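You operate a simulated robot arm through the tools that you are given. There is no shell and no other tool.

You run a simulated robot arm. Do the job below in one go: nothing can be reset, and whatever is moved stays where it is left.

JOB
Clean the glue off the steel plate with the blue cloth and cleaner.
Fine: cleaner from the green tin; put its lid back on and the cloth back. What is to be rubbed or washed off counts as gone when no trace of it is left.

Only the result counts: the job must be done as asked and must still hold three seconds after the hand-in. Knocking over, shifting, dropping, spilling or breaking anything else fails it. A push-on lid holds only when it is set on centred and level and pressed home; a screw cap is set on level and turned clockwise until tight. Flat cloth is picked up by pressing the open fingertips on it (5 to 10 N) and closing them slowly along it; thin cloth reads only 2 to 8 mm in the jaws.

ROBOT AND FRAMES
A 6-joint arm with a two-finger gripper, fixed in place. Base frame: the origin is at the foot of the arm, x ahead of it, y to its left, z up; the work surface is at about z = 0.934. Units: m, degrees, N and s.
Its first joint turns from -166.0 to 166.0 degrees. Payload 3.43 kg.
The tool frame sits at the grasp point between the pads (the TCP): z along the fingers, y along the line on which they close. The tips reach 0.02 m beyond it. The gripper opens to 0.19 m. The gripper's body begins 0.248 m behind the TCP.
Orientation is that of the tool frame in the base frame, as a unit quaternion [w, x, y, z]. With the fingers straight down and closing along the base's y, the tool's x points along the base's -x, its y along +y and its z along -z.

CONTROLS
- The arm moves only by the tool drive_tool. Its arguments are lists of equal length, an entry for each row: "offset": the shift along the tool's x, y, z in units of 20 mm (1.0 is 20 mm), a list of three; "rot": the turn, a rotation vector about the tool's x, y, z in units of 8 degrees (1.0 is 8 degrees), a list of three; "hand": the finger opening in m, from 0 to 0.19. In form: {"offset": [[tx, ty, tz], ...], "rot": [[wx, wy, wz], ...], "hand": [hand, ...]}. A call has 1 to 20 rows; each row shifts and turns the commanded pose from where the row before left it, along the tool's axes as they then stand. A call with a number of a shift or a turn outside -1 to 1 is refused whole. Each row takes 0.2 s and may step no farther than 0.05 m and 8.6 degrees from the row before; otherwise, or with a gripper value out of range, the whole call is refused. Where a pose cannot be reached the arm comes as near as it can. A force on the tool above 40 N (or 10 N above the force at the start of the call, whichever is more), or a blocked arm, ends the call early, and 0.2 s more pass. The fingers move at their own pace (about 0.045 m/s each) and stop on an object; they squeeze with about 25 N. The grip force told is the motor's: it shows also when the fingers shut on nothing. Time passes only in rows, and 0.2 s behind the last, so rows that do not move let the fingers close. The reply holds the time, the measured pose of the TCP, the force on the tool along the base axes, the opening and the grip force, in the units named above and with some noise, with the torque about the TCP (base axes, N m) and any sound that the robot's microphone picked up.
- Cameras (640 x 400 px; columns grow to the right, rows downward): "scene" is fixed at [0.3824, 0.6527, 1.5229]; the picture's right is [-0.72, -0.69, 0.00], its down [-0.46, 0.47, -0.75] and it looks along [0.52, -0.54, -0.66] (base axes); focal length 302 px, centre (320, 200). "wrist" rides on the gripper at [0.07, -0.008, -0.288] in the tool frame; the picture's right is [0.12, 0.99, 0.00], its down [-0.96, 0.12, -0.25] and it looks along [-0.25, 0.03, 0.97] (tool axes); focal length 261 px, centre (320, 200). There is no depth. A picture from a camera that has moved, and an enlarged one, comes with that camera's place and axes in the base frame and with its lens. The place of the scene camera against the robot may be out by one fixed shift of up to 0.018 m in any direction.
- grab_frame(camera): a new picture of that camera. It takes no simulated time.
- move_column(by): slides the trunk up (or, below 0, down) by that many m; the arm rides with it, the base frame stays. It gives what a move gives, with no picture.
- enlarge(camera, box): a new picture of the part [left, top, right, bottom] of that camera's present view, enlarged. It takes no simulated time.
- close_job(): hands the job in; it is judged then, once.

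Nothing tells you positions but the pictures and the camera data. Unless the task says otherwise, let go and move clear before handing in.

The tools are called after "Call:" as a command line: name --argument value ..., lists and objects as JSON in quotes. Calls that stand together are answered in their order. drive_tool: Moves the arm, as the interface text tells. Its arguments: {"type":"object","properties":{"offset":{"type":"array"},"rot":{"type":"array"},"hand":{"type":"array"}},"required":["offset","rot","hand"]} The other tools are called the same way: move_column (by) slides the trunk up or down; grab_frame (camera) takes a picture; enlarge (camera, box) takes an enlarged picture of a part of a camera's view; close_job () hands the job in.

At the start:

```text
time: 0.0
tcp_pos: [0.7195, -0.0322, 1.2541]
ee_rot: [0.0, -0.001, 1.0, 0.0]
ft_force: [0.7, -0.2, 0.4]
wrist_torque: [0.01, -0.02, -0.02]
width: 0.1901
grasp_force: 0.1
trunk travel left (down, up): [-0.175, 0.065]
```

scene: 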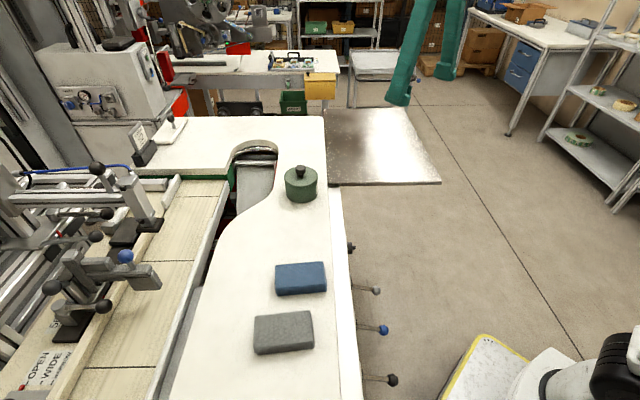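
wrist: 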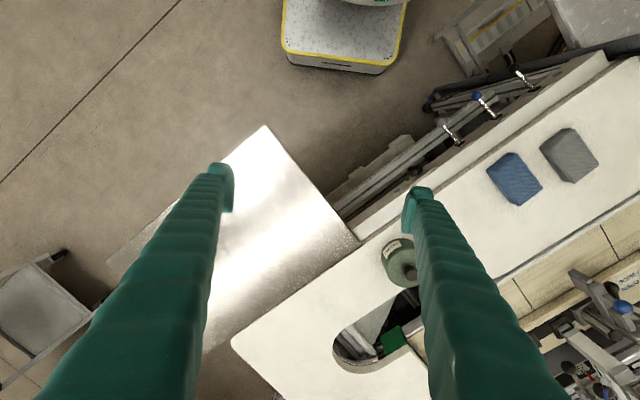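

I see a workbench with a green tin (knobbed lid), a blue block-like cloth and a grey one, and a bright steel plate overhanging the bench edge. I'll take closer looks before moving.

Call:
enlarge --camera "scene" --box '[220, 90, 460, 240]'

Call:
enlarge --camera "scene" --box '[220, 220, 380, 400]'

Call:
enlarge --camera "wrist" --box '[90, 110, 410, 370]'

Call:
enlarge --camera "wrist" --box '[370, 100, 640, 300]'

```text
2.67 times, centred on (340, 165) of scene
camera zoom: at [0.3824, 0.6527, 1.5229], right [-0.72, -0.69, 0.0], down [-0.46, 0.47, -0.75], along [0.52, -0.54, -0.66], focal length 805 px, centre (267, 293)
```

zoom: 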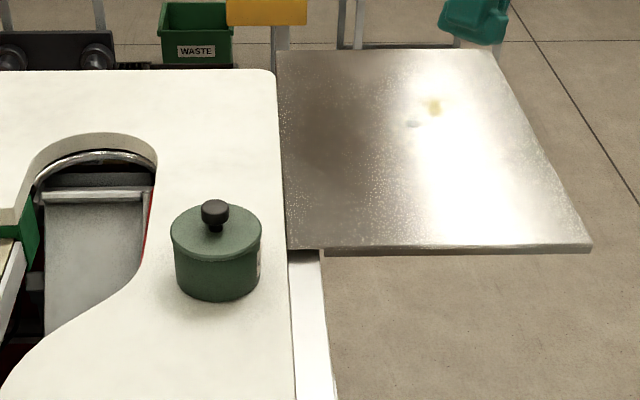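

```text
2.22 times, centred on (300, 310) of scene
camera zoom: at [0.3824, 0.6527, 1.5229], right [-0.72, -0.69, 0.0], down [-0.46, 0.47, -0.75], along [0.52, -0.54, -0.66], focal length 671 px, centre (364, -44)
```

zoom: 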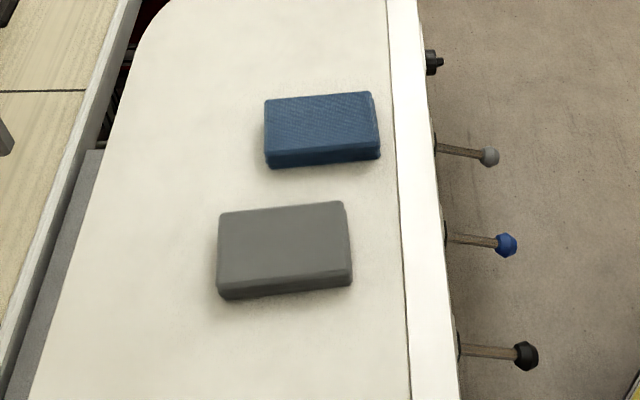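

```text
1.54 times, centred on (250, 240) of wrist
camera zoom: at [0.6496, -0.0405, 1.5423], right [-0.12, 0.99, 0.0], down [0.96, 0.12, 0.25], along [0.25, 0.03, -0.97], focal length 401 px, centre (428, 138)
```

zoom: 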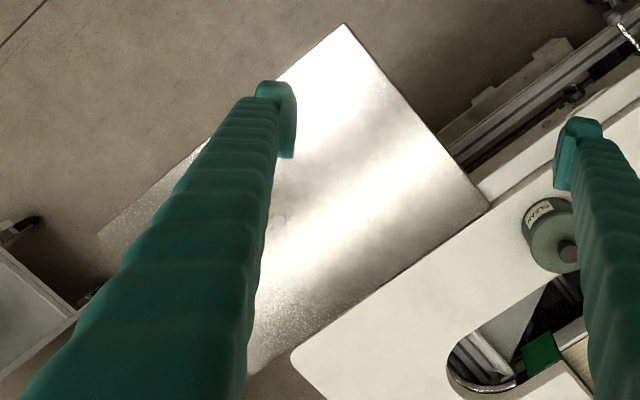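

```text
2.00 times, centred on (505, 200) of wrist
camera zoom: at [0.6496, -0.0405, 1.5423], right [-0.12, 0.99, 0.0], down [0.96, 0.12, 0.25], along [0.25, 0.03, -0.97], focal length 521 px, centre (-50, 200)
```

zoom: 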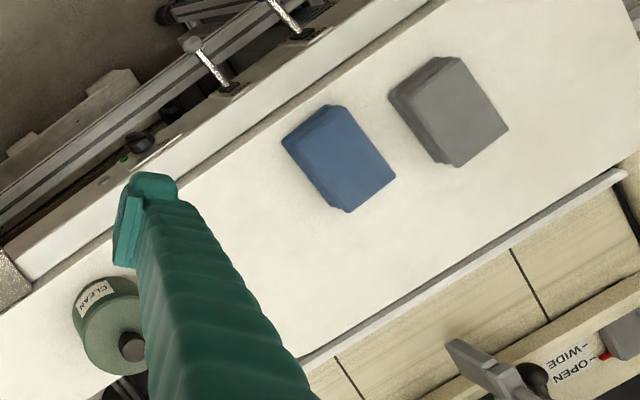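

The tin is at roughly (0.91, 0.18), the blue cloth at (0.69, 0.41), the grey one at (0.61, 0.51), and the plate spots near (0.97, -0.3). I'll move the wrist camera over the plate to inspect the glue.

Call:
drive_tool --offset '[[-0.65, -0.95, 0], [-0.65, -0.95, 0], [-0.65, -0.95, 0], [-0.65, -0.95, 0], [-0.65, -0.95, 0], [-0.65, -0.95, 0], [-0.65, -0.95, 0], [-0.65, -0.95, 0], [-0.65, -0.95, 0], [-0.65, -0.95, 0], [0, 0, 0]]' --rot '[[0, 0, 0], [0, 0, 0], [0, 0, 0], [0, 0, 0], [0, 0, 0], [0, 0, 0], [0, 0, 0], [0, 0, 0], [0, 0, 0], [0, 0, 0], [0, 0, 0]]' --hand '[0.19, 0.19, 0.19, 0.19, 0.19, 0.19, 0.19, 0.19, 0.19, 0.19, 0.19]'

Call:
grab_frame --camera "wrist"

Call:
grab_frame --camera "scene"

```text
time: 2.4
tcp_pos: [0.8478, -0.223, 1.2511]
ee_rot: [0.002, 0.0, 1.0, -0.001]
ft_force: [0.1, 0.6, -0.1]
wrist_torque: [-0.02, 0.02, -0.02]
width: 0.1899
grasp_force: 0.0
trunk travel left (down, up): [-0.175, 0.065]
```

```text
taken
camera wrist: at [0.7756, -0.2304, 1.5392], right [-0.12, 0.99, 0.0], down [0.96, 0.12, 0.25], along [0.25, 0.03, -0.97], focal length 261 px, centre (320, 200)
```

wrist: 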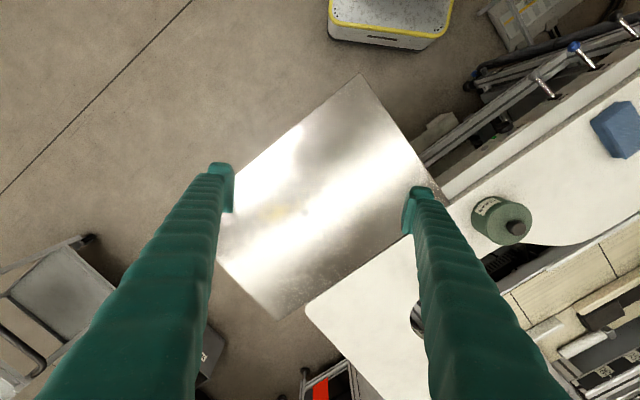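

```text
taken
```

scene: 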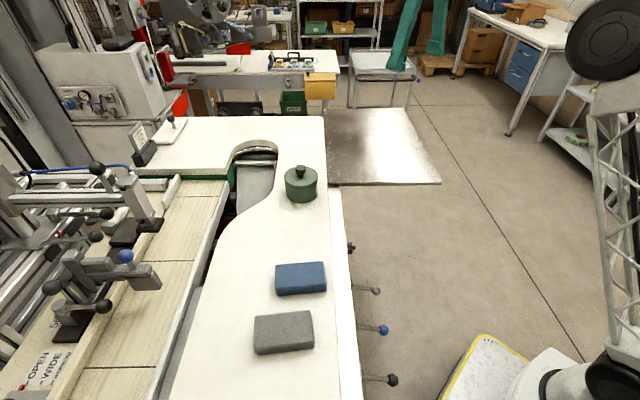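

Call:
enlarge --camera "wrist" --box '[210, 130, 370, 270]'

Call:
enlarge --camera "scene" --box '[320, 100, 450, 200]'

Call:
enlarge --camera "wrist" --box '[430, 150, 590, 270]'

```text
2.86 times, centred on (290, 200) of wrist
camera zoom: at [0.7756, -0.2304, 1.5392], right [-0.12, 0.99, 0.0], down [0.96, 0.12, 0.25], along [0.25, 0.03, -0.97], focal length 745 px, centre (406, 200)
```

zoom: 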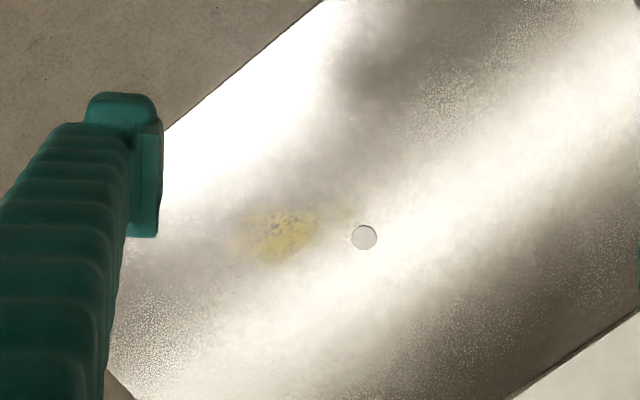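

```text
4.00 times, centred on (385, 150) of scene
camera zoom: at [0.3824, 0.6527, 1.5229], right [-0.72, -0.69, 0.0], down [-0.46, 0.47, -0.75], along [0.52, -0.54, -0.66], focal length 1207 px, centre (60, 400)
```

zoom: 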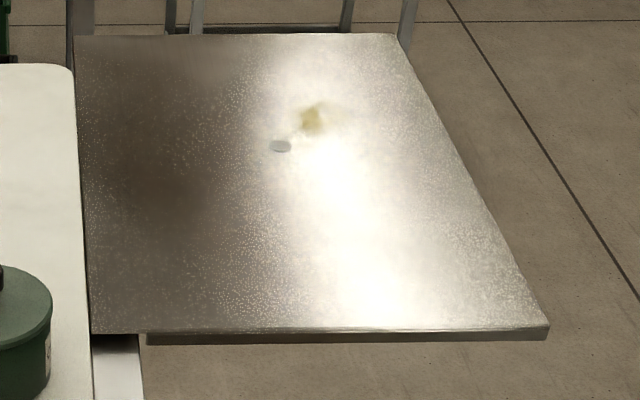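

```text
3.33 times, centred on (510, 210) of wrist
camera zoom: at [0.7756, -0.2304, 1.5392], right [-0.12, 0.99, 0.0], down [0.96, 0.12, 0.25], along [0.25, 0.03, -0.97], focal length 869 px, centre (-313, 167)
```

zoom: 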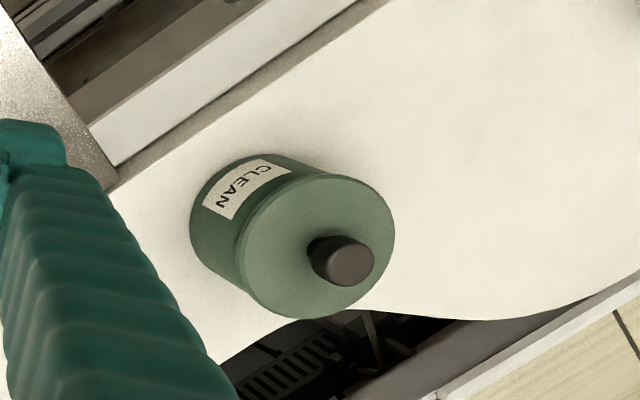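

The yellow glue patch is at about (0.97, -0.31) on the plate (top z ≈ 0.94), with a small round disc next to it at (0.967, -0.243) that I must not disturb. Next I look at the tin closely from above.

Call:
drive_tool --offset '[[-0.1, 1, 0], [-0.1, 1, 0], [-0.1, 1, 0], [-0.1, 1, 0], [-0.1, 1, 0], [-0.1, 1, 0], [-0.1, 1, 0], [-0.1, 1, 0], [-0.1, 1, 0], [-0.1, 1, 0], [-0.1, 1, 0], [-0.1, 1, 0], [-0.1, 1, 0], [-0.1, 1, 0], [-0.1, 1, 0], [-0.1, 1, 0], [-0.1, 1, 0], [-0.1, 1, 0], [-0.1, 1, 0], [-0.1, 1, 0]]' --rot '[[0, 0, 0], [0, 0, 0], [0, 0, 0], [0, 0, 0], [0, 0, 0], [0, 0, 0], [0, 0, 0], [0, 0, 0], [0, 0, 0], [0, 0, 0], [0, 0, 0], [0, 0, 0], [0, 0, 0], [0, 0, 0], [0, 0, 0], [0, 0, 0], [0, 0, 0], [0, 0, 0], [0, 0, 0], [0, 0, 0]]' --hand '[0.19, 0.19, 0.19, 0.19, 0.19, 0.19, 0.19, 0.19, 0.19, 0.19, 0.19, 0.19, 0.19, 0.19, 0.19, 0.19, 0.19, 0.19, 0.19, 0.19]'

Call:
grab_frame --camera "wrist"

Call:
enlarge --camera "wrist" --box '[250, 130, 410, 250]'

Call:
enlarge --camera "scene" --box '[260, 150, 340, 210]'

```text
time: 6.6
tcp_pos: [0.8812, 0.1745, 1.2383]
ee_rot: [0.004, 0.0, 1.0, 0.001]
ft_force: [0.1, -0.9, -0.8]
wrist_torque: [0.09, -0.02, 0.02]
width: 0.1901
grasp_force: 0.1
out of reach, approached as far as the arm can: row 15, 17, 19, 20
trunk travel left (down, up): [-0.175, 0.065]
```

```text
taken
camera wrist: at [0.8088, 0.1666, 1.5259], right [-0.12, 0.99, 0.0], down [0.96, 0.12, 0.25], along [0.25, 0.03, -0.97], focal length 261 px, centre (320, 200)
```

wrist: 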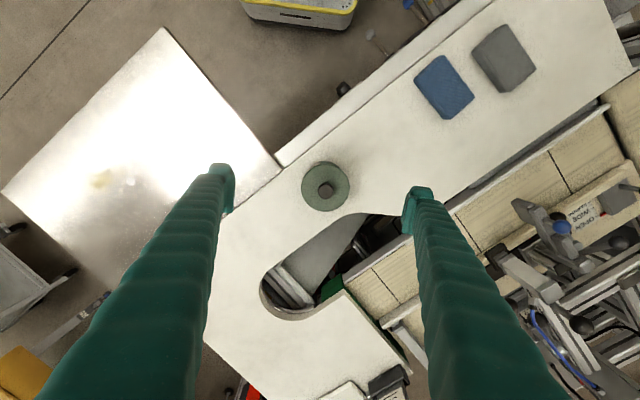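

```text
3.33 times, centred on (330, 190) of wrist
camera zoom: at [0.8088, 0.1666, 1.5259], right [-0.12, 0.99, 0.0], down [0.96, 0.12, 0.25], along [0.25, 0.03, -0.97], focal length 869 px, centre (287, 233)
```

zoom: 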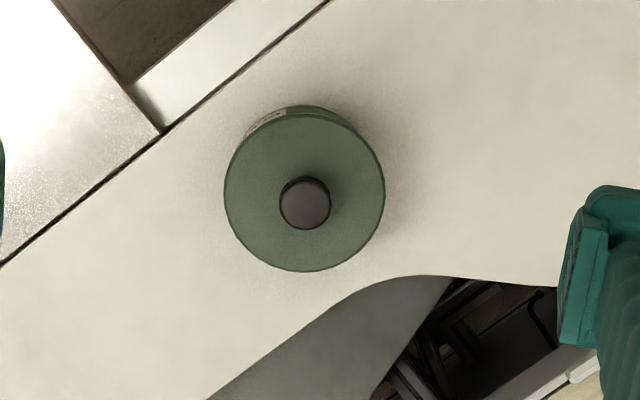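

```text
6.67 times, centred on (300, 180) of scene
camera zoom: at [0.3824, 0.6527, 1.5229], right [-0.72, -0.69, 0.0], down [-0.46, 0.47, -0.75], along [0.52, -0.54, -0.66], focal length 2012 px, centre (453, 333)
```

zoom: 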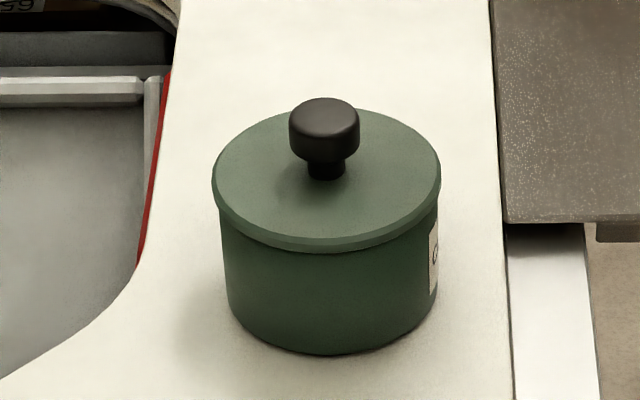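

The tin's axis is about (0.9145, 0.1895), with the knob top near z = 1.045 and the lid's top near 1.018. I'll raise the trunk a bit for more reach, then check the pose.

Call:
move_column --by 0.06

```text
time: 7.6
tcp_pos: [0.8801, 0.177, 1.2982]
ee_rot: [0.002, 0.0, 1.0, 0.002]
ft_force: [0.3, 0.4, 0.4]
wrist_torque: [0.03, 0.01, 0.04]
width: 0.1899
grasp_force: 0.0
trunk travel left (down, up): [-0.235, 0.005]
```

Lowering to z ≈ 1.12 near the tin, narrowing the fingers, for a closer look at the knob.

Call:
drive_tool --offset '[[0, 0, 1], [0, 0, 1], [0, 0, 1], [0, 0, 1], [0, 0, 1], [0, 0, 1], [0, 0, 1], [0, 0, 1], [0, 0, 0.9], [0, 0, 0]]' --rot '[[0, 0, 0], [0, 0, 0], [0, 0, 0], [0, 0, 0], [0, 0, 0], [0, 0, 0], [0, 0, 0], [0, 0, 0], [0, 0, 0], [0, 0, 0]]' --hand '[0.12, 0.12, 0.12, 0.12, 0.12, 0.12, 0.12, 0.12, 0.12, 0.12]'

Call:
grab_frame --camera "wrist"

Call:
grab_frame --camera "scene"

```text
time: 9.8
tcp_pos: [0.8822, 0.1749, 1.1191]
ee_rot: [0.003, -0.001, 1.0, 0.001]
ft_force: [-0.2, -0.3, 0.2]
wrist_torque: [0.02, 0.02, 0.03]
width: 0.1199
grasp_force: 0.1
trunk travel left (down, up): [-0.235, 0.005]
```

```text
taken
camera wrist: at [0.8105, 0.1661, 1.4067], right [-0.12, 0.99, 0.0], down [0.96, 0.12, 0.25], along [0.25, 0.03, -0.97], focal length 261 px, centre (320, 200)
```

wrist: 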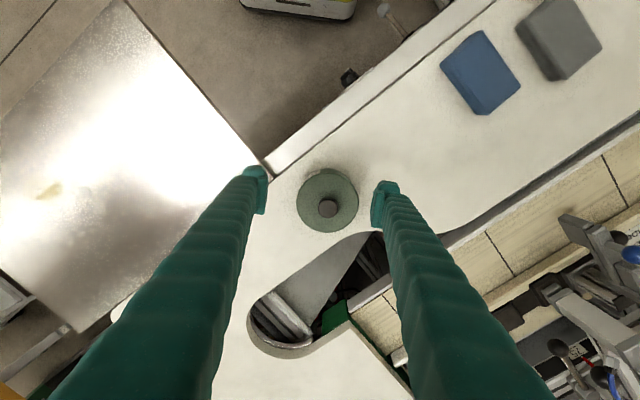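

```text
taken
```

scene: 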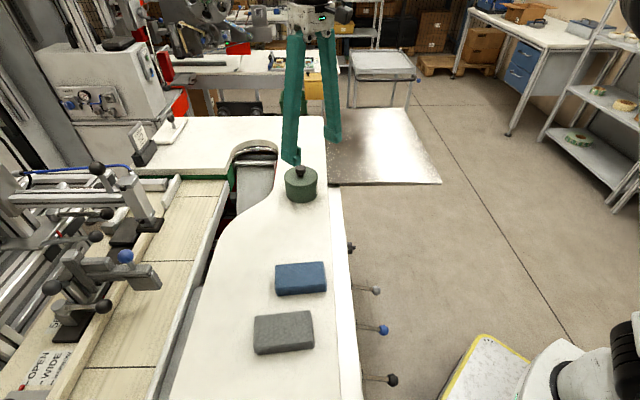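

Call:
enlarge --camera "wrist" --box '[270, 150, 390, 240]'

Call:
enlarge --camera "wrist" --box '[0, 130, 160, 250]'

Call:
enlarge --camera "wrist" --box '[420, 0, 620, 130]'

```text
4.44 times, centred on (330, 195) of wrist
camera zoom: at [0.8105, 0.1661, 1.4067], right [-0.12, 0.99, 0.0], down [0.96, 0.12, 0.25], along [0.25, 0.03, -0.97], focal length 1158 px, centre (276, 222)
```

zoom: 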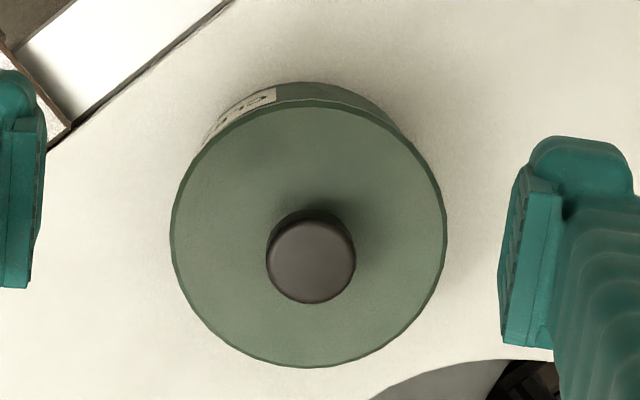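

```text
3.33 times, centred on (80, 190) of wrist
camera zoom: at [0.8105, 0.1661, 1.4067], right [-0.12, 0.99, 0.0], down [0.96, 0.12, 0.25], along [0.25, 0.03, -0.97], focal length 869 px, centre (1120, 233)
```

zoom: 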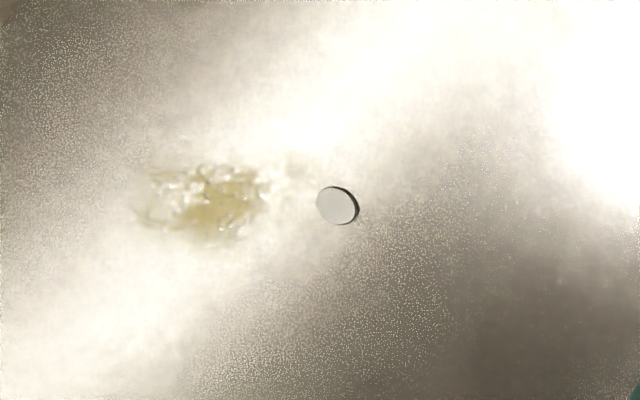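

```text
3.08 times, centred on (520, 65) of wrist
camera zoom: at [0.8105, 0.1661, 1.4067], right [-0.12, 0.99, 0.0], down [0.96, 0.12, 0.25], along [0.25, 0.03, -0.97], focal length 802 px, centre (-295, 615)
```

zoom: 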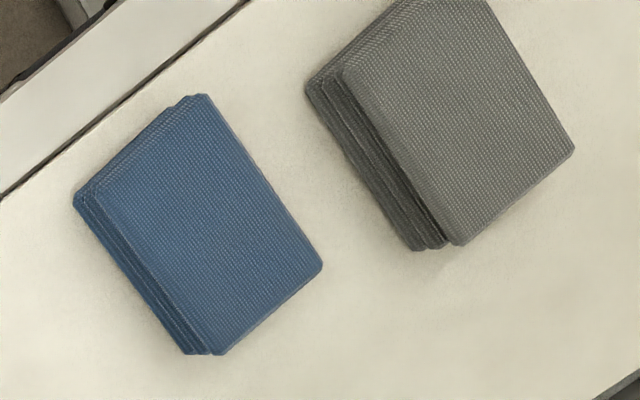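

The knob's centre is confirmed at (0.914, 0.190); the disc by the glue looks like a thin loose-looking piece, so I'll keep off it. Now I align over the knob and descend part of the way.

Call:
drive_tool --offset '[[-0.8, 0.37, 0], [-0.8, 0.37, 0], [0, 0, 1], [0, 0, 1], [0, 0, 0]]' --rot '[[0, 0, 0], [0, 0, 0], [0, 0, 0], [0, 0, 0], [0, 0, 0]]' --hand '[0.1, 0.08, 0.07, 0.07, 0.07]'

Call:
enlarge --camera "wrist" --box '[240, 130, 400, 250]'

Call:
enlarge --camera "scene" --box '[260, 130, 340, 210]'

```text
time: 11.0
tcp_pos: [0.9134, 0.1905, 1.0814]
ee_rot: [0.002, 0.0, 1.0, 0.001]
ft_force: [0.6, 0.9, 0.4]
wrist_torque: [-0.04, 0.01, -0.01]
width: 0.0698
grasp_force: 0.1
trunk travel left (down, up): [-0.235, 0.005]
```

```text
3.33 times, centred on (320, 190) of wrist
camera zoom: at [0.8421, 0.1819, 1.3703], right [-0.12, 0.99, 0.0], down [0.96, 0.12, 0.25], along [0.25, 0.03, -0.97], focal length 869 px, centre (320, 233)
```

zoom: 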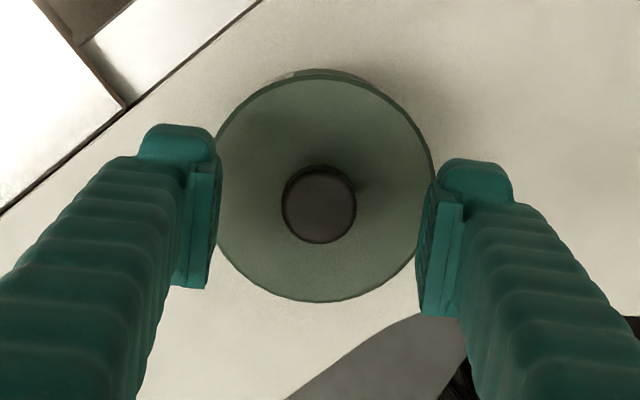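

```text
5.00 times, centred on (300, 170) of scene
camera zoom: at [0.3824, 0.6527, 1.5229], right [-0.72, -0.69, 0.0], down [-0.46, 0.47, -0.75], along [0.52, -0.54, -0.66], focal length 1509 px, centre (420, 350)
```

zoom: 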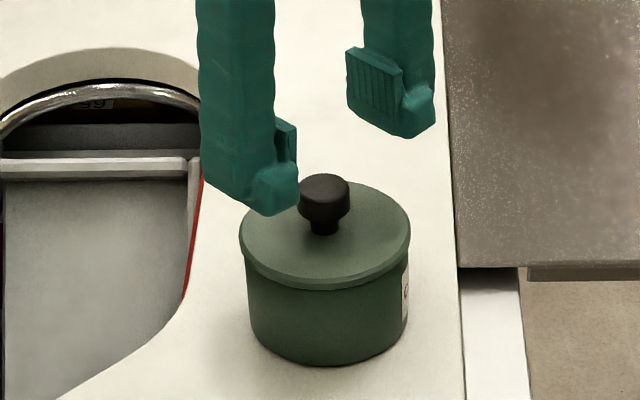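

Aligned within about 1.5 mm. Descending so the pads straddle the knob head, then checking before closing.

Call:
drive_tool --offset '[[-0.05, 0, 0.9], [0, 0, 0.9], [0, 0, 0]]' --rot '[[0, 0, 0], [0, 0, 0], [0, 0, 0]]' --hand '[0.07, 0.07, 0.07]'

Call:
enlarge --camera "scene" --box '[260, 130, 340, 210]'

Call:
enlarge --camera "wrist" --box '[240, 130, 400, 250]'

```text
time: 11.8
tcp_pos: [0.9153, 0.1898, 1.0434]
ee_rot: [0.004, 0.0, 1.0, 0.001]
ft_force: [0.5, 0.9, -0.2]
wrist_torque: [0.01, -0.01, -0.03]
width: 0.07
grasp_force: 0.0
trunk travel left (down, up): [-0.235, 0.005]
```

```text
5.00 times, centred on (300, 170) of scene
camera zoom: at [0.3824, 0.6527, 1.5229], right [-0.72, -0.69, 0.0], down [-0.46, 0.47, -0.75], along [0.52, -0.54, -0.66], focal length 1509 px, centre (420, 350)
```

zoom: 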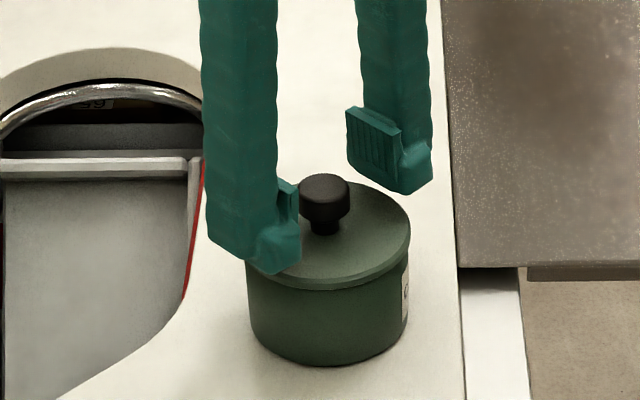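

```text
3.33 times, centred on (320, 190) of wrist
camera zoom: at [0.8434, 0.182, 1.332], right [-0.12, 0.99, 0.0], down [0.96, 0.12, 0.25], along [0.25, 0.03, -0.97], focal length 869 px, centre (320, 233)
```

zoom: 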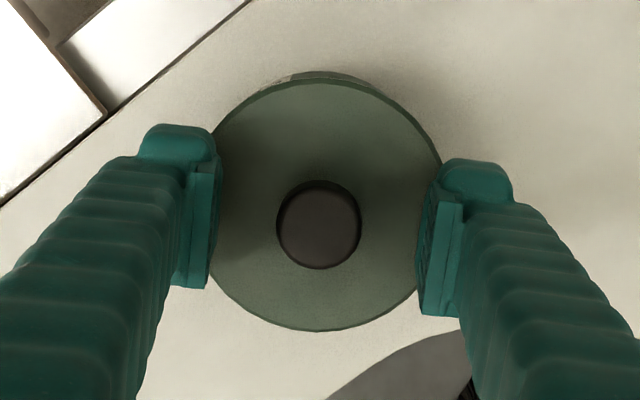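

Fingers straddle the knob well; closing on it.

Call:
drive_tool --offset '[[0, 0, 0], [0, 0, 0], [0, 0, 0], [0, 0, 0], [0, 0, 0]]' --rot '[[0, 0, 0], [0, 0, 0], [0, 0, 0], [0, 0, 0], [0, 0, 0]]' --hand '[0.05, 0.035, 0.02, 0.01, 0.01]'

Call:
enlarge --camera "scene" --box '[260, 130, 340, 210]'

```text
time: 13.0
tcp_pos: [0.9144, 0.1913, 1.0448]
ee_rot: [0.003, -0.001, 1.0, 0.0]
ft_force: [-0.2, -0.8, 0.8]
wrist_torque: [-0.01, -0.01, -0.03]
width: 0.028
grasp_force: 25.6
trunk travel left (down, up): [-0.235, 0.005]
heard: snap
```

```text
5.00 times, centred on (300, 170) of scene
camera zoom: at [0.3824, 0.6527, 1.5229], right [-0.72, -0.69, 0.0], down [-0.46, 0.47, -0.75], along [0.52, -0.54, -0.66], focal length 1509 px, centre (420, 350)
```

zoom: 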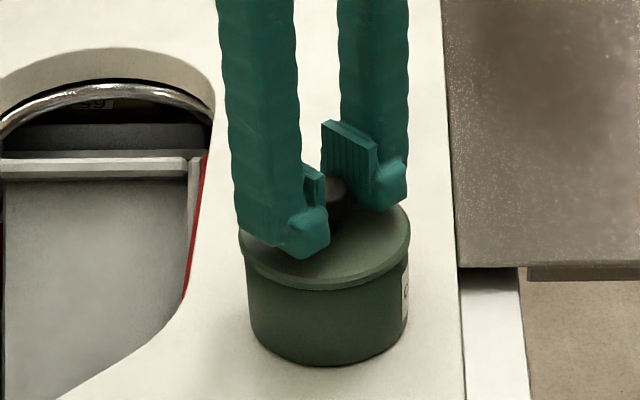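

The knob is gripped (28 mm, 25 N) and I heard a snap. I now pull straight up slowly and watch the force and the tin.

Call:
drive_tool --offset '[[0, 0, -0.1], [0, 0, -0.15], [0, 0, -0.2], [0, 0, 0]]' --rot '[[0, 0, 0], [0, 0, 0], [0, 0, 0], [0, 0, 0]]' --hand '[0.01, 0.01, 0.01, 0.01]'

Call:
enlarge --camera "scene" --box '[260, 130, 340, 210]'

```text
time: 14.0
tcp_pos: [0.9156, 0.1912, 1.0534]
ee_rot: [0.003, 0.0, 1.0, 0.001]
ft_force: [0.5, 0.1, -0.3]
wrist_torque: [0.01, -0.03, 0.04]
width: 0.0276
grasp_force: 25.5
trunk travel left (down, up): [-0.235, 0.005]
```

```text
5.00 times, centred on (300, 170) of scene
camera zoom: at [0.3824, 0.6527, 1.5229], right [-0.72, -0.69, 0.0], down [-0.46, 0.47, -0.75], along [0.52, -0.54, -0.66], focal length 1509 px, centre (420, 350)
```

zoom: 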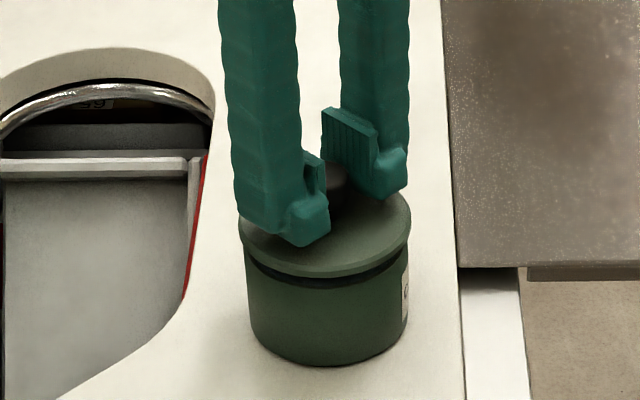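

The lid is lifting free and the tin stays put. I continue raising it well clear.

Call:
drive_tool --offset '[[0, 0, -0.3], [0, 0, -0.5], [0, 0, -0.8], [0, 0, -0.8], [0, 0, -0.8], [0, 0, -0.6], [0, 0, 0]]' --rot '[[0, 0, 0], [0, 0, 0], [0, 0, 0], [0, 0, 0], [0, 0, 0], [0, 0, 0], [0, 0, 0]]' --hand '[0.01, 0.01, 0.01, 0.01, 0.01, 0.01, 0.01]'

Call:
enlarge --camera "scene" --box '[250, 110, 350, 210]'

Call:
grab_frame --camera "wrist"

```text
time: 15.6
tcp_pos: [0.9133, 0.1897, 1.1294]
ee_rot: [0.003, 0.0, 1.0, 0.001]
ft_force: [0.5, 0.4, -0.3]
wrist_torque: [-0.01, 0.03, 0.0]
width: 0.0278
grasp_force: 24.5
trunk travel left (down, up): [-0.235, 0.005]
```

```text
4.00 times, centred on (300, 160) of scene
camera zoom: at [0.3824, 0.6527, 1.5229], right [-0.72, -0.69, 0.0], down [-0.46, 0.47, -0.75], along [0.52, -0.54, -0.66], focal length 1207 px, centre (400, 360)
```

zoom: 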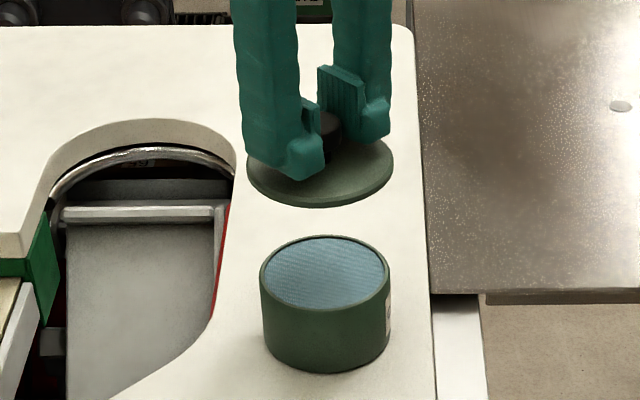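

```text
taken
camera wrist: at [0.8422, 0.1819, 1.4171], right [-0.12, 0.99, 0.0], down [0.96, 0.12, 0.25], along [0.25, 0.03, -0.97], focal length 261 px, centre (320, 200)
```

wrist: 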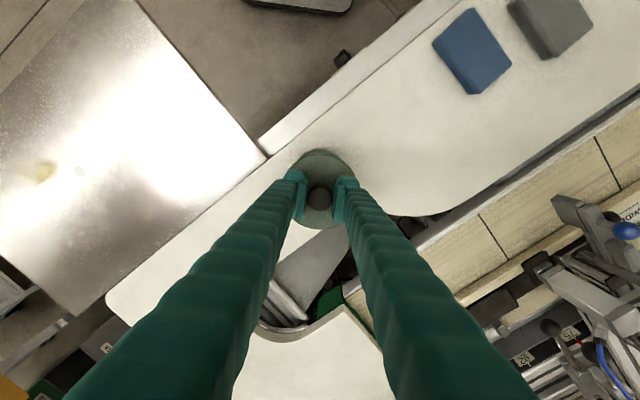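

The lid is off and shows a light-blue soaked pad just below the tin's rim. I'll carry the lid to a free bench spot at about (0.80, 0.30) and lower it.

Call:
drive_tool --offset '[[0.47, 0.46, 0], [0.94, 0.92, 0], [0.94, 0.92, 0], [0.94, 0.92, 0], [0.94, 0.92, 0], [0.94, 0.92, 0], [0.47, 0.46, 0], [0, 0, 1], [0, 0, 1], [0, 0, 1], [0, 0, 1], [0, 0, 1], [0, 0, 1], [0, 0, 0.5], [0, 0, 0]]' --rot '[[0, 0, 0], [0, 0, 0], [0, 0, 0], [0, 0, 0], [0, 0, 0], [0, 0, 0], [0, 0, 0], [0, 0, 0], [0, 0, 0], [0, 0, 0], [0, 0, 0], [0, 0, 0], [0, 0, 0], [0, 0, 0], [0, 0, 0]]' --hand '[0.01, 0.01, 0.01, 0.01, 0.01, 0.01, 0.01, 0.01, 0.01, 0.01, 0.01, 0.01, 0.01, 0.01, 0.01]'

Call:
grab_frame --camera "scene"

Call:
enlarge --camera "scene" --box '[250, 170, 350, 270]'

```text
time: 18.8
tcp_pos: [0.8005, 0.2998, 0.9987]
ee_rot: [0.004, 0.0, 1.0, 0.001]
ft_force: [-0.1, -1.0, -0.9]
wrist_torque: [-0.05, 0.0, -0.01]
width: 0.0279
grasp_force: 25.0
trunk travel left (down, up): [-0.235, 0.005]
```

```text
taken
```

scene: 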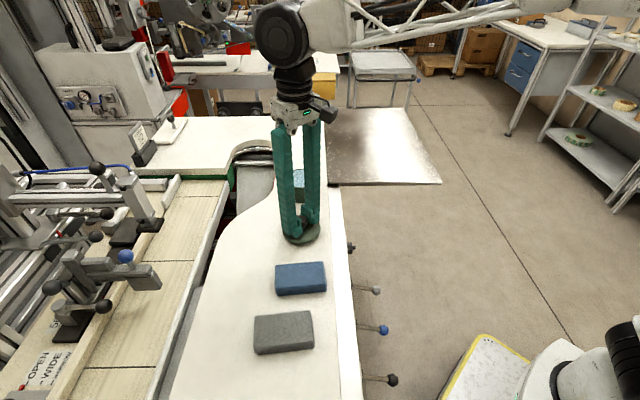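

```text
4.00 times, centred on (300, 220) of scene
camera zoom: at [0.3824, 0.6527, 1.5229], right [-0.72, -0.69, 0.0], down [-0.46, 0.47, -0.75], along [0.52, -0.54, -0.66], focal length 1207 px, centre (400, 120)
```

zoom: 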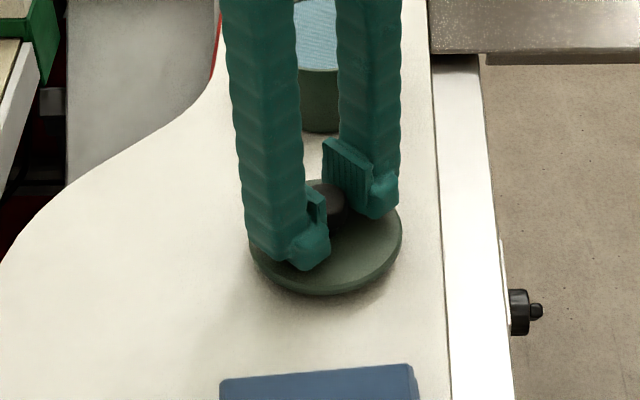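

Lowering gently in small steps until the lid touches the bench.

Call:
drive_tool --offset '[[0, 0, 0.2], [0, 0, 0.2], [0, 0, 0.2], [0, 0, 0.2], [0, 0, 0]]' --rot '[[0, 0, 0], [0, 0, 0], [0, 0, 0], [0, 0, 0], [0, 0, 0]]' --hand '[0.01, 0.01, 0.01, 0.01, 0.01]'

Call:
enlarge --camera "scene" --box '[250, 170, 350, 270]'

```text
time: 20.0
tcp_pos: [0.8011, 0.3006, 0.9865]
ee_rot: [0.005, -0.001, 1.0, 0.001]
ft_force: [-3.5, 0.2, 30.6]
wrist_torque: [0.01, -0.01, 0.14]
width: 0.0275
grasp_force: 24.8
trunk travel left (down, up): [-0.235, 0.005]
```

```text
4.00 times, centred on (300, 220) of scene
camera zoom: at [0.3824, 0.6527, 1.5229], right [-0.72, -0.69, 0.0], down [-0.46, 0.47, -0.75], along [0.52, -0.54, -0.66], focal length 1207 px, centre (400, 120)
```

zoom: 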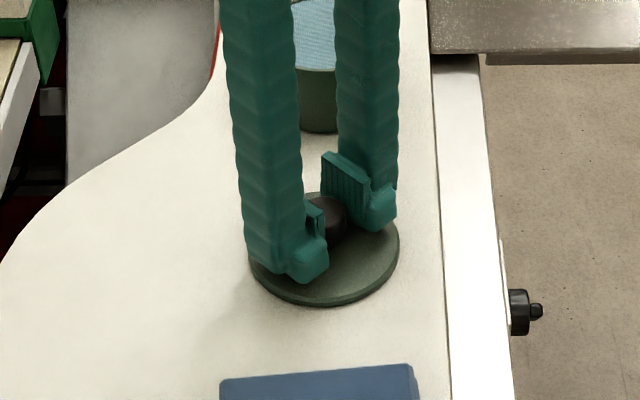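

The lid rests on the bench (30 N reaction). I'll relieve the pressure, then open the fingers.

Call:
drive_tool --offset '[[0, 0, -0.1], [0, 0, -0.09], [0, 0, 0]]' --rot '[[0, 0, 0], [0, 0, 0], [0, 0, 0]]' --hand '[0.01, 0.01, 0.01]'

```text
time: 20.8
tcp_pos: [0.8023, 0.3003, 0.986]
ee_rot: [0.002, 0.0, 1.0, 0.0]
ft_force: [0.3, -0.4, -0.9]
wrist_torque: [-0.03, 0.03, 0.0]
width: 0.0276
grasp_force: 24.7
trunk travel left (down, up): [-0.235, 0.005]
```

Call:
drive_tool --offset '[[0, 0, 0], [0, 0, 0], [0, 0, 0], [0, 0, -0.5], [0, 0, -1], [0, 0, -1], [0, 0, -1], [0, 0, -1], [0, 0, 0]]' --rot '[[0, 0, 0], [0, 0, 0], [0, 0, 0], [0, 0, 0], [0, 0, 0], [0, 0, 0], [0, 0, 0], [0, 0, 0], [0, 0, 0]]' --hand '[0.045, 0.06, 0.07, 0.08, 0.1, 0.1, 0.12, 0.12, 0.12]'

Call:
grab_frame --camera "wrist"

Call:
enlarge --camera "scene" --box '[230, 150, 370, 300]'

```text
time: 22.8
tcp_pos: [0.8034, 0.3002, 1.0766]
ee_rot: [0.003, 0.0, 1.0, 0.001]
ft_force: [0.3, -0.2, 0.3]
wrist_torque: [0.0, -0.05, 0.01]
width: 0.1202
grasp_force: 0.0
trunk travel left (down, up): [-0.235, 0.005]
```

```text
taken
camera wrist: at [0.7318, 0.2918, 1.3642], right [-0.12, 0.99, 0.0], down [0.96, 0.12, 0.25], along [0.25, 0.03, -0.97], focal length 261 px, centre (320, 200)
```

wrist: 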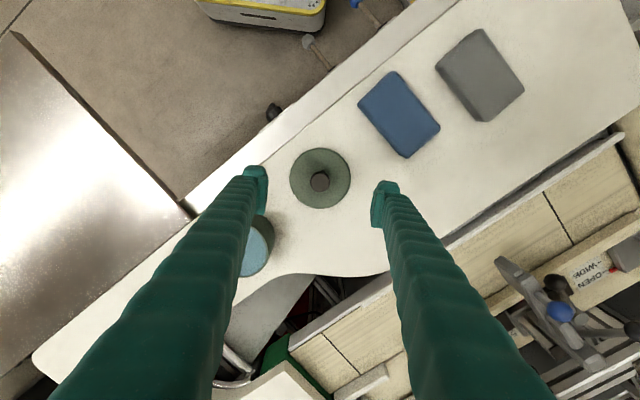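

```text
2.67 times, centred on (300, 225) of scene
camera zoom: at [0.3824, 0.6527, 1.5229], right [-0.72, -0.69, 0.0], down [-0.46, 0.47, -0.75], along [0.52, -0.54, -0.66], focal length 805 px, centre (373, 133)
```

zoom: 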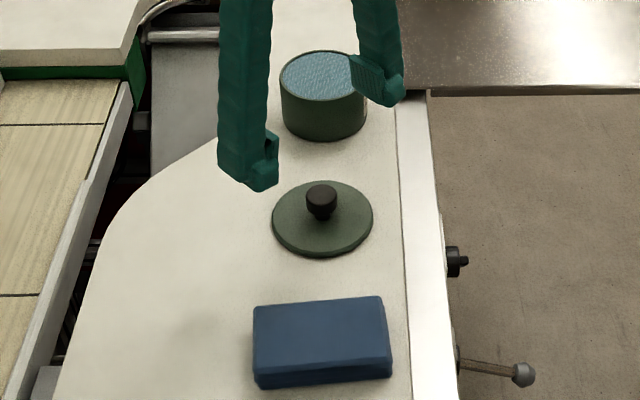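

The lid rests upright at about (0.80, 0.30). The blue folded cloth lies near (0.69, 0.41) with its long side at about 50° in the base frame; I'll move above it and turn the gripper so the fingers straddle its short side.

Call:
drive_tool --offset '[[0, 0, -0.5], [0.8, 0.8, -0.5], [1, 0.95, -0.5], [1, 0.95, -0.5], [1, 0.95, 0], [1, 0.95, 0], [0.85, 0.85, 0], [0, 0, 0], [0, 0, 0], [0, 0, 0], [0, 0, 0], [0, 0, 0], [0, 0, 0], [0, 0, 0], [0, 0, 0]]' --rot '[[0, 0, 0], [0, 0, 0], [0, 0, 0], [0, 0, 0], [0, 0, 0], [0, 0, 0], [0, 0, 0], [0, 0, -0.885], [0, 0, -0.885], [0, 0, -0.885], [0, 0, -0.885], [0, 0, -0.885], [0, 0, -0.885], [0, 0, -0.885], [0, 0, 0]]' --hand '[0.12, 0.12, 0.12, 0.12, 0.12, 0.12, 0.12, 0.12, 0.12, 0.12, 0.12, 0.12, 0.12, 0.12, 0.12]'

Call:
grab_frame --camera "wrist"

Call:
enlarge --camera "wrist" --box '[240, 130, 400, 250]'

```text
time: 26.0
tcp_pos: [0.6882, 0.4094, 1.1169]
ee_rot: [0.003, -0.419, 0.908, 0.0]
ft_force: [0.2, -0.4, 0.0]
wrist_torque: [-0.01, -0.01, -0.02]
width: 0.12
grasp_force: 0.1
trunk travel left (down, up): [-0.235, 0.005]
```

```text
taken
camera wrist: at [0.6481, 0.3502, 1.4043], right [-0.83, 0.55, 0.0], down [0.53, 0.81, 0.25], along [0.14, 0.21, -0.97], focal length 261 px, centre (320, 200)
```

wrist: 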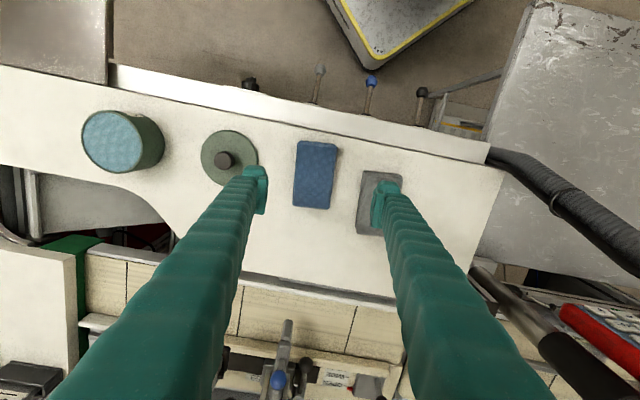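

```text
3.33 times, centred on (320, 190) of wrist
camera zoom: at [0.6481, 0.3502, 1.4043], right [-0.83, 0.55, 0.0], down [0.53, 0.81, 0.25], along [0.14, 0.21, -0.97], focal length 869 px, centre (320, 233)
```

zoom: 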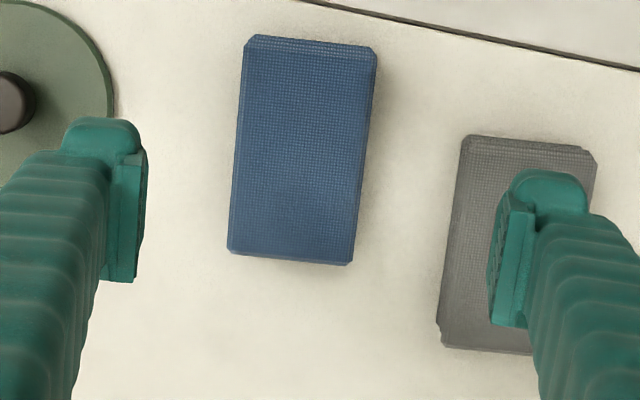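

The cloth's top centre is about (0.698, 0.406), its long axis at 51.5°, roughly 0.110 × 0.065 m. I'll fine-align, tilt the tool 15° so the fingers point outward (this gives reach at the glue later with the cloth flat), and come down part way.

Call:
drive_tool --offset '[[-0.2, -0.48, 0], [0, 0, 0], [0, 0, 0], [0.259, 0, 0.966], [0.259, 0, 0.966], [0.259, 0, 0.966], [0.259, 0, 0.966], [0, 0, 0]]' --rot '[[0, 0, -0.25], [0, -0.94, 0], [0, -0.935, 0], [0, 0, 0], [0, 0, 0], [0, 0, 0], [0, 0, 0], [0, 0, 0]]' --hand '[0.1, 0.09, 0.085, 0.085, 0.085, 0.085, 0.085, 0.085]'

Call:
grab_frame --camera "wrist"

Call:
enlarge --camera "wrist" --box '[240, 130, 400, 250]'

Call:
enlarge --camera "scene" --box '[220, 200, 380, 360]'

```text
time: 27.8
tcp_pos: [0.6982, 0.4069, 1.0353]
ee_rot: [0.12, -0.431, 0.893, 0.057]
ft_force: [0.9, 0.1, -0.4]
wrist_torque: [-0.01, -0.02, 0.02]
width: 0.085
grasp_force: 0.0
trunk travel left (down, up): [-0.235, 0.005]
```

```text
taken
camera wrist: at [0.6156, 0.2891, 1.2947], right [-0.85, 0.53, -0.04], down [0.44, 0.75, 0.49], along [0.29, 0.4, -0.87], focal length 261 px, centre (320, 200)
```

wrist: 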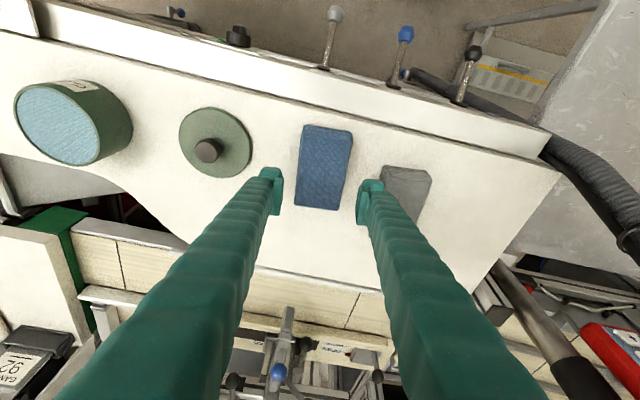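

```text
3.33 times, centred on (320, 190) of wrist
camera zoom: at [0.6156, 0.2891, 1.2947], right [-0.85, 0.53, -0.04], down [0.44, 0.75, 0.49], along [0.29, 0.4, -0.87], focal length 869 px, centre (320, 233)
```

zoom: 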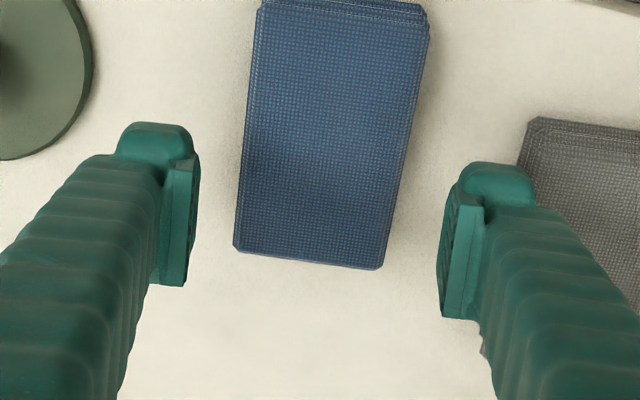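

```text
2.50 times, centred on (300, 280) of scene
camera zoom: at [0.3824, 0.6527, 1.5229], right [-0.72, -0.69, 0.0], down [-0.46, 0.47, -0.75], along [0.52, -0.54, -0.66], focal length 754 px, centre (370, 0)
```

zoom: 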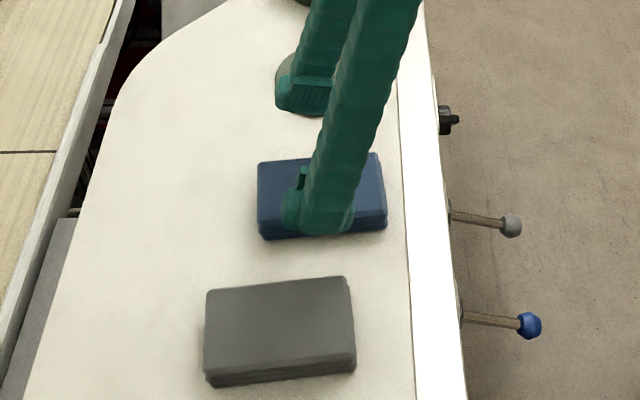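

The cloth is centred between the fingers to about 3 mm and the grey cloth has clearance. Descending so the tips stop ~4 mm above the bench.

Call:
drive_tool --offset '[[0, -0.15, 0], [0.259, 0, 0.966], [0.259, 0, 0.966], [0.155, 0, 0.58], [0.13, 0, 0.483], [0, 0, 0]]' --rot '[[0, 0, 0], [0, 0, 0], [0, 0, 0], [0, 0, 0], [0, 0, 0], [0, 0, 0]]' --hand '[0.085, 0.085, 0.085, 0.085, 0.085, 0.085]'

Call:
enlarge --camera "wrist" --box '[240, 130, 400, 250]'

Call:
enlarge --camera "scene" --box '[240, 230, 360, 350]'

```text
time: 29.2
tcp_pos: [0.7023, 0.4047, 0.9732]
ee_rot: [0.121, -0.431, 0.893, 0.056]
ft_force: [-0.5, -0.3, -0.5]
wrist_torque: [0.01, -0.02, 0.0]
width: 0.0847
grasp_force: 0.0
trunk travel left (down, up): [-0.235, 0.005]
```

```text
3.33 times, centred on (320, 190) of wrist
camera zoom: at [0.6187, 0.2873, 1.2332], right [-0.85, 0.53, -0.04], down [0.44, 0.75, 0.49], along [0.29, 0.4, -0.87], focal length 869 px, centre (320, 233)
```

zoom: 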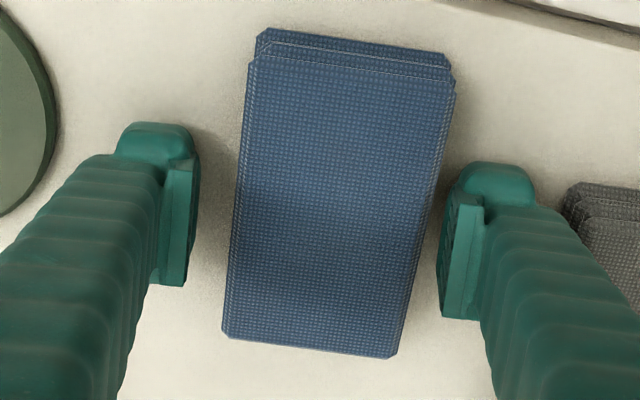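

```text
3.33 times, centred on (300, 290) of scene
camera zoom: at [0.3824, 0.6527, 1.5229], right [-0.72, -0.69, 0.0], down [-0.46, 0.47, -0.75], along [0.52, -0.54, -0.66], focal length 1006 px, centre (387, -100)
```

zoom: 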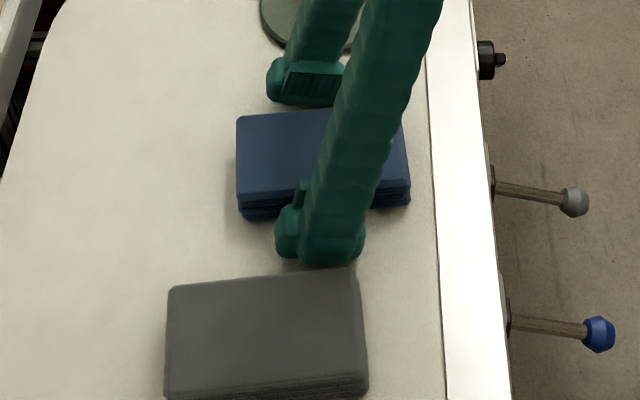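

Nearly there; lowering the last 10 mm and checking for contact.

Call:
drive_tool --offset '[[0.065, 0.05, 0.242], [0.065, 0.05, 0.242], [0, 0, 0]]' --rot '[[0, 0, 0], [0, 0, 0], [0, 0, 0]]' --hand '[0.085, 0.085, 0.085]'

Call:
enlarge --camera "scene" --box '[240, 230, 360, 350]'

```text
time: 29.8
tcp_pos: [0.7017, 0.4044, 0.9708]
ee_rot: [0.124, -0.431, 0.892, 0.056]
ft_force: [-8.7, -13.3, 24.3]
wrist_torque: [0.31, 1.36, 0.92]
width: 0.0854
grasp_force: 0.7
trunk travel left (down, up): [-0.235, 0.005]
stopped in row 2: the force on the tool passed its limit at 47 N (the readings are from after the stop); the commanded pose is now the measured one
```

```text
3.33 times, centred on (300, 290) of scene
camera zoom: at [0.3824, 0.6527, 1.5229], right [-0.72, -0.69, 0.0], down [-0.46, 0.47, -0.75], along [0.52, -0.54, -0.66], focal length 1006 px, centre (387, -100)
```

zoom: 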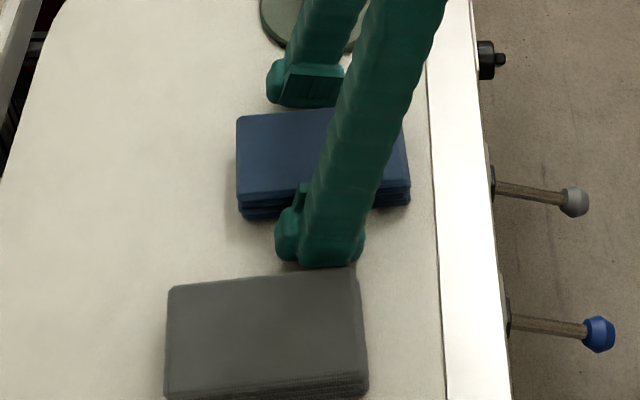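

The fingertips touched down earlier than I expected (TCP 0.971), on the grey-cloth side's finger. I'll back off 4 mm and look closely before closing.

Call:
drive_tool --offset '[[-0.052, 0, -0.193], [0, 0, 0]]' --rot '[[0, 0, 0], [0, 0, 0]]' --hand '[0.085, 0.085]'

Call:
grab_frame --camera "wrist"

Call:
enlarge --camera "wrist" --box '[340, 140, 440, 220]'

Call:
enlarge --camera "scene" --box '[270, 270, 330, 330]'

```text
time: 30.4
tcp_pos: [0.7014, 0.4066, 0.9738]
ee_rot: [0.123, -0.432, 0.892, 0.056]
ft_force: [0.5, -0.3, -0.5]
wrist_torque: [0.0, -0.04, 0.03]
width: 0.0851
grasp_force: 0.1
trunk travel left (down, up): [-0.235, 0.005]
```

```text
taken
camera wrist: at [0.6184, 0.2893, 1.2317], right [-0.85, 0.53, -0.04], down [0.44, 0.75, 0.49], along [0.29, 0.4, -0.87], focal length 261 px, centre (320, 200)
```

wrist: 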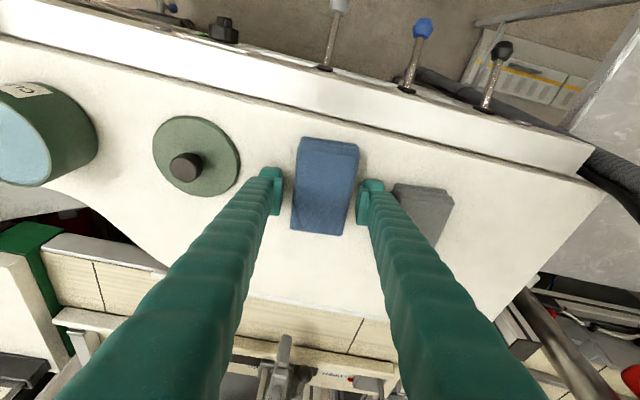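

```text
5.00 times, centred on (390, 180) of wrist
camera zoom: at [0.6184, 0.2893, 1.2317], right [-0.85, 0.53, -0.04], down [0.44, 0.75, 0.49], along [0.29, 0.4, -0.87], focal length 1303 px, centre (-30, 300)
```

zoom: 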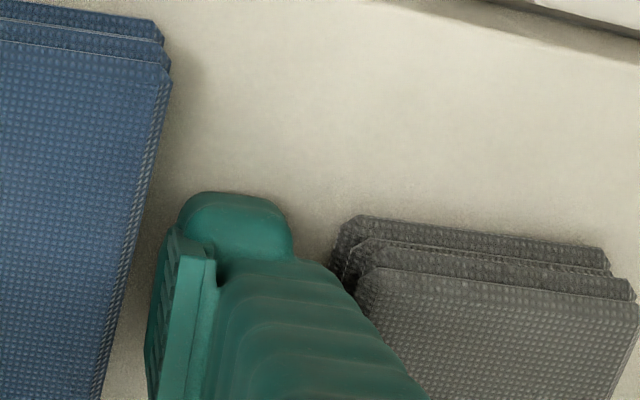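

```text
6.67 times, centred on (300, 300) of scene
camera zoom: at [0.3824, 0.6527, 1.5229], right [-0.72, -0.69, 0.0], down [-0.46, 0.47, -0.75], along [0.52, -0.54, -0.66], focal length 2012 px, centre (453, -467)
```

zoom: 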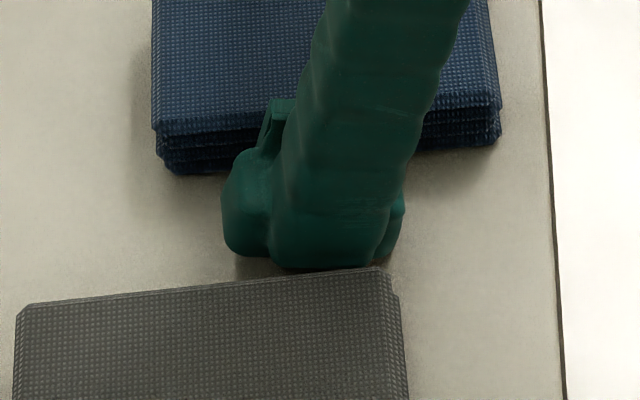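

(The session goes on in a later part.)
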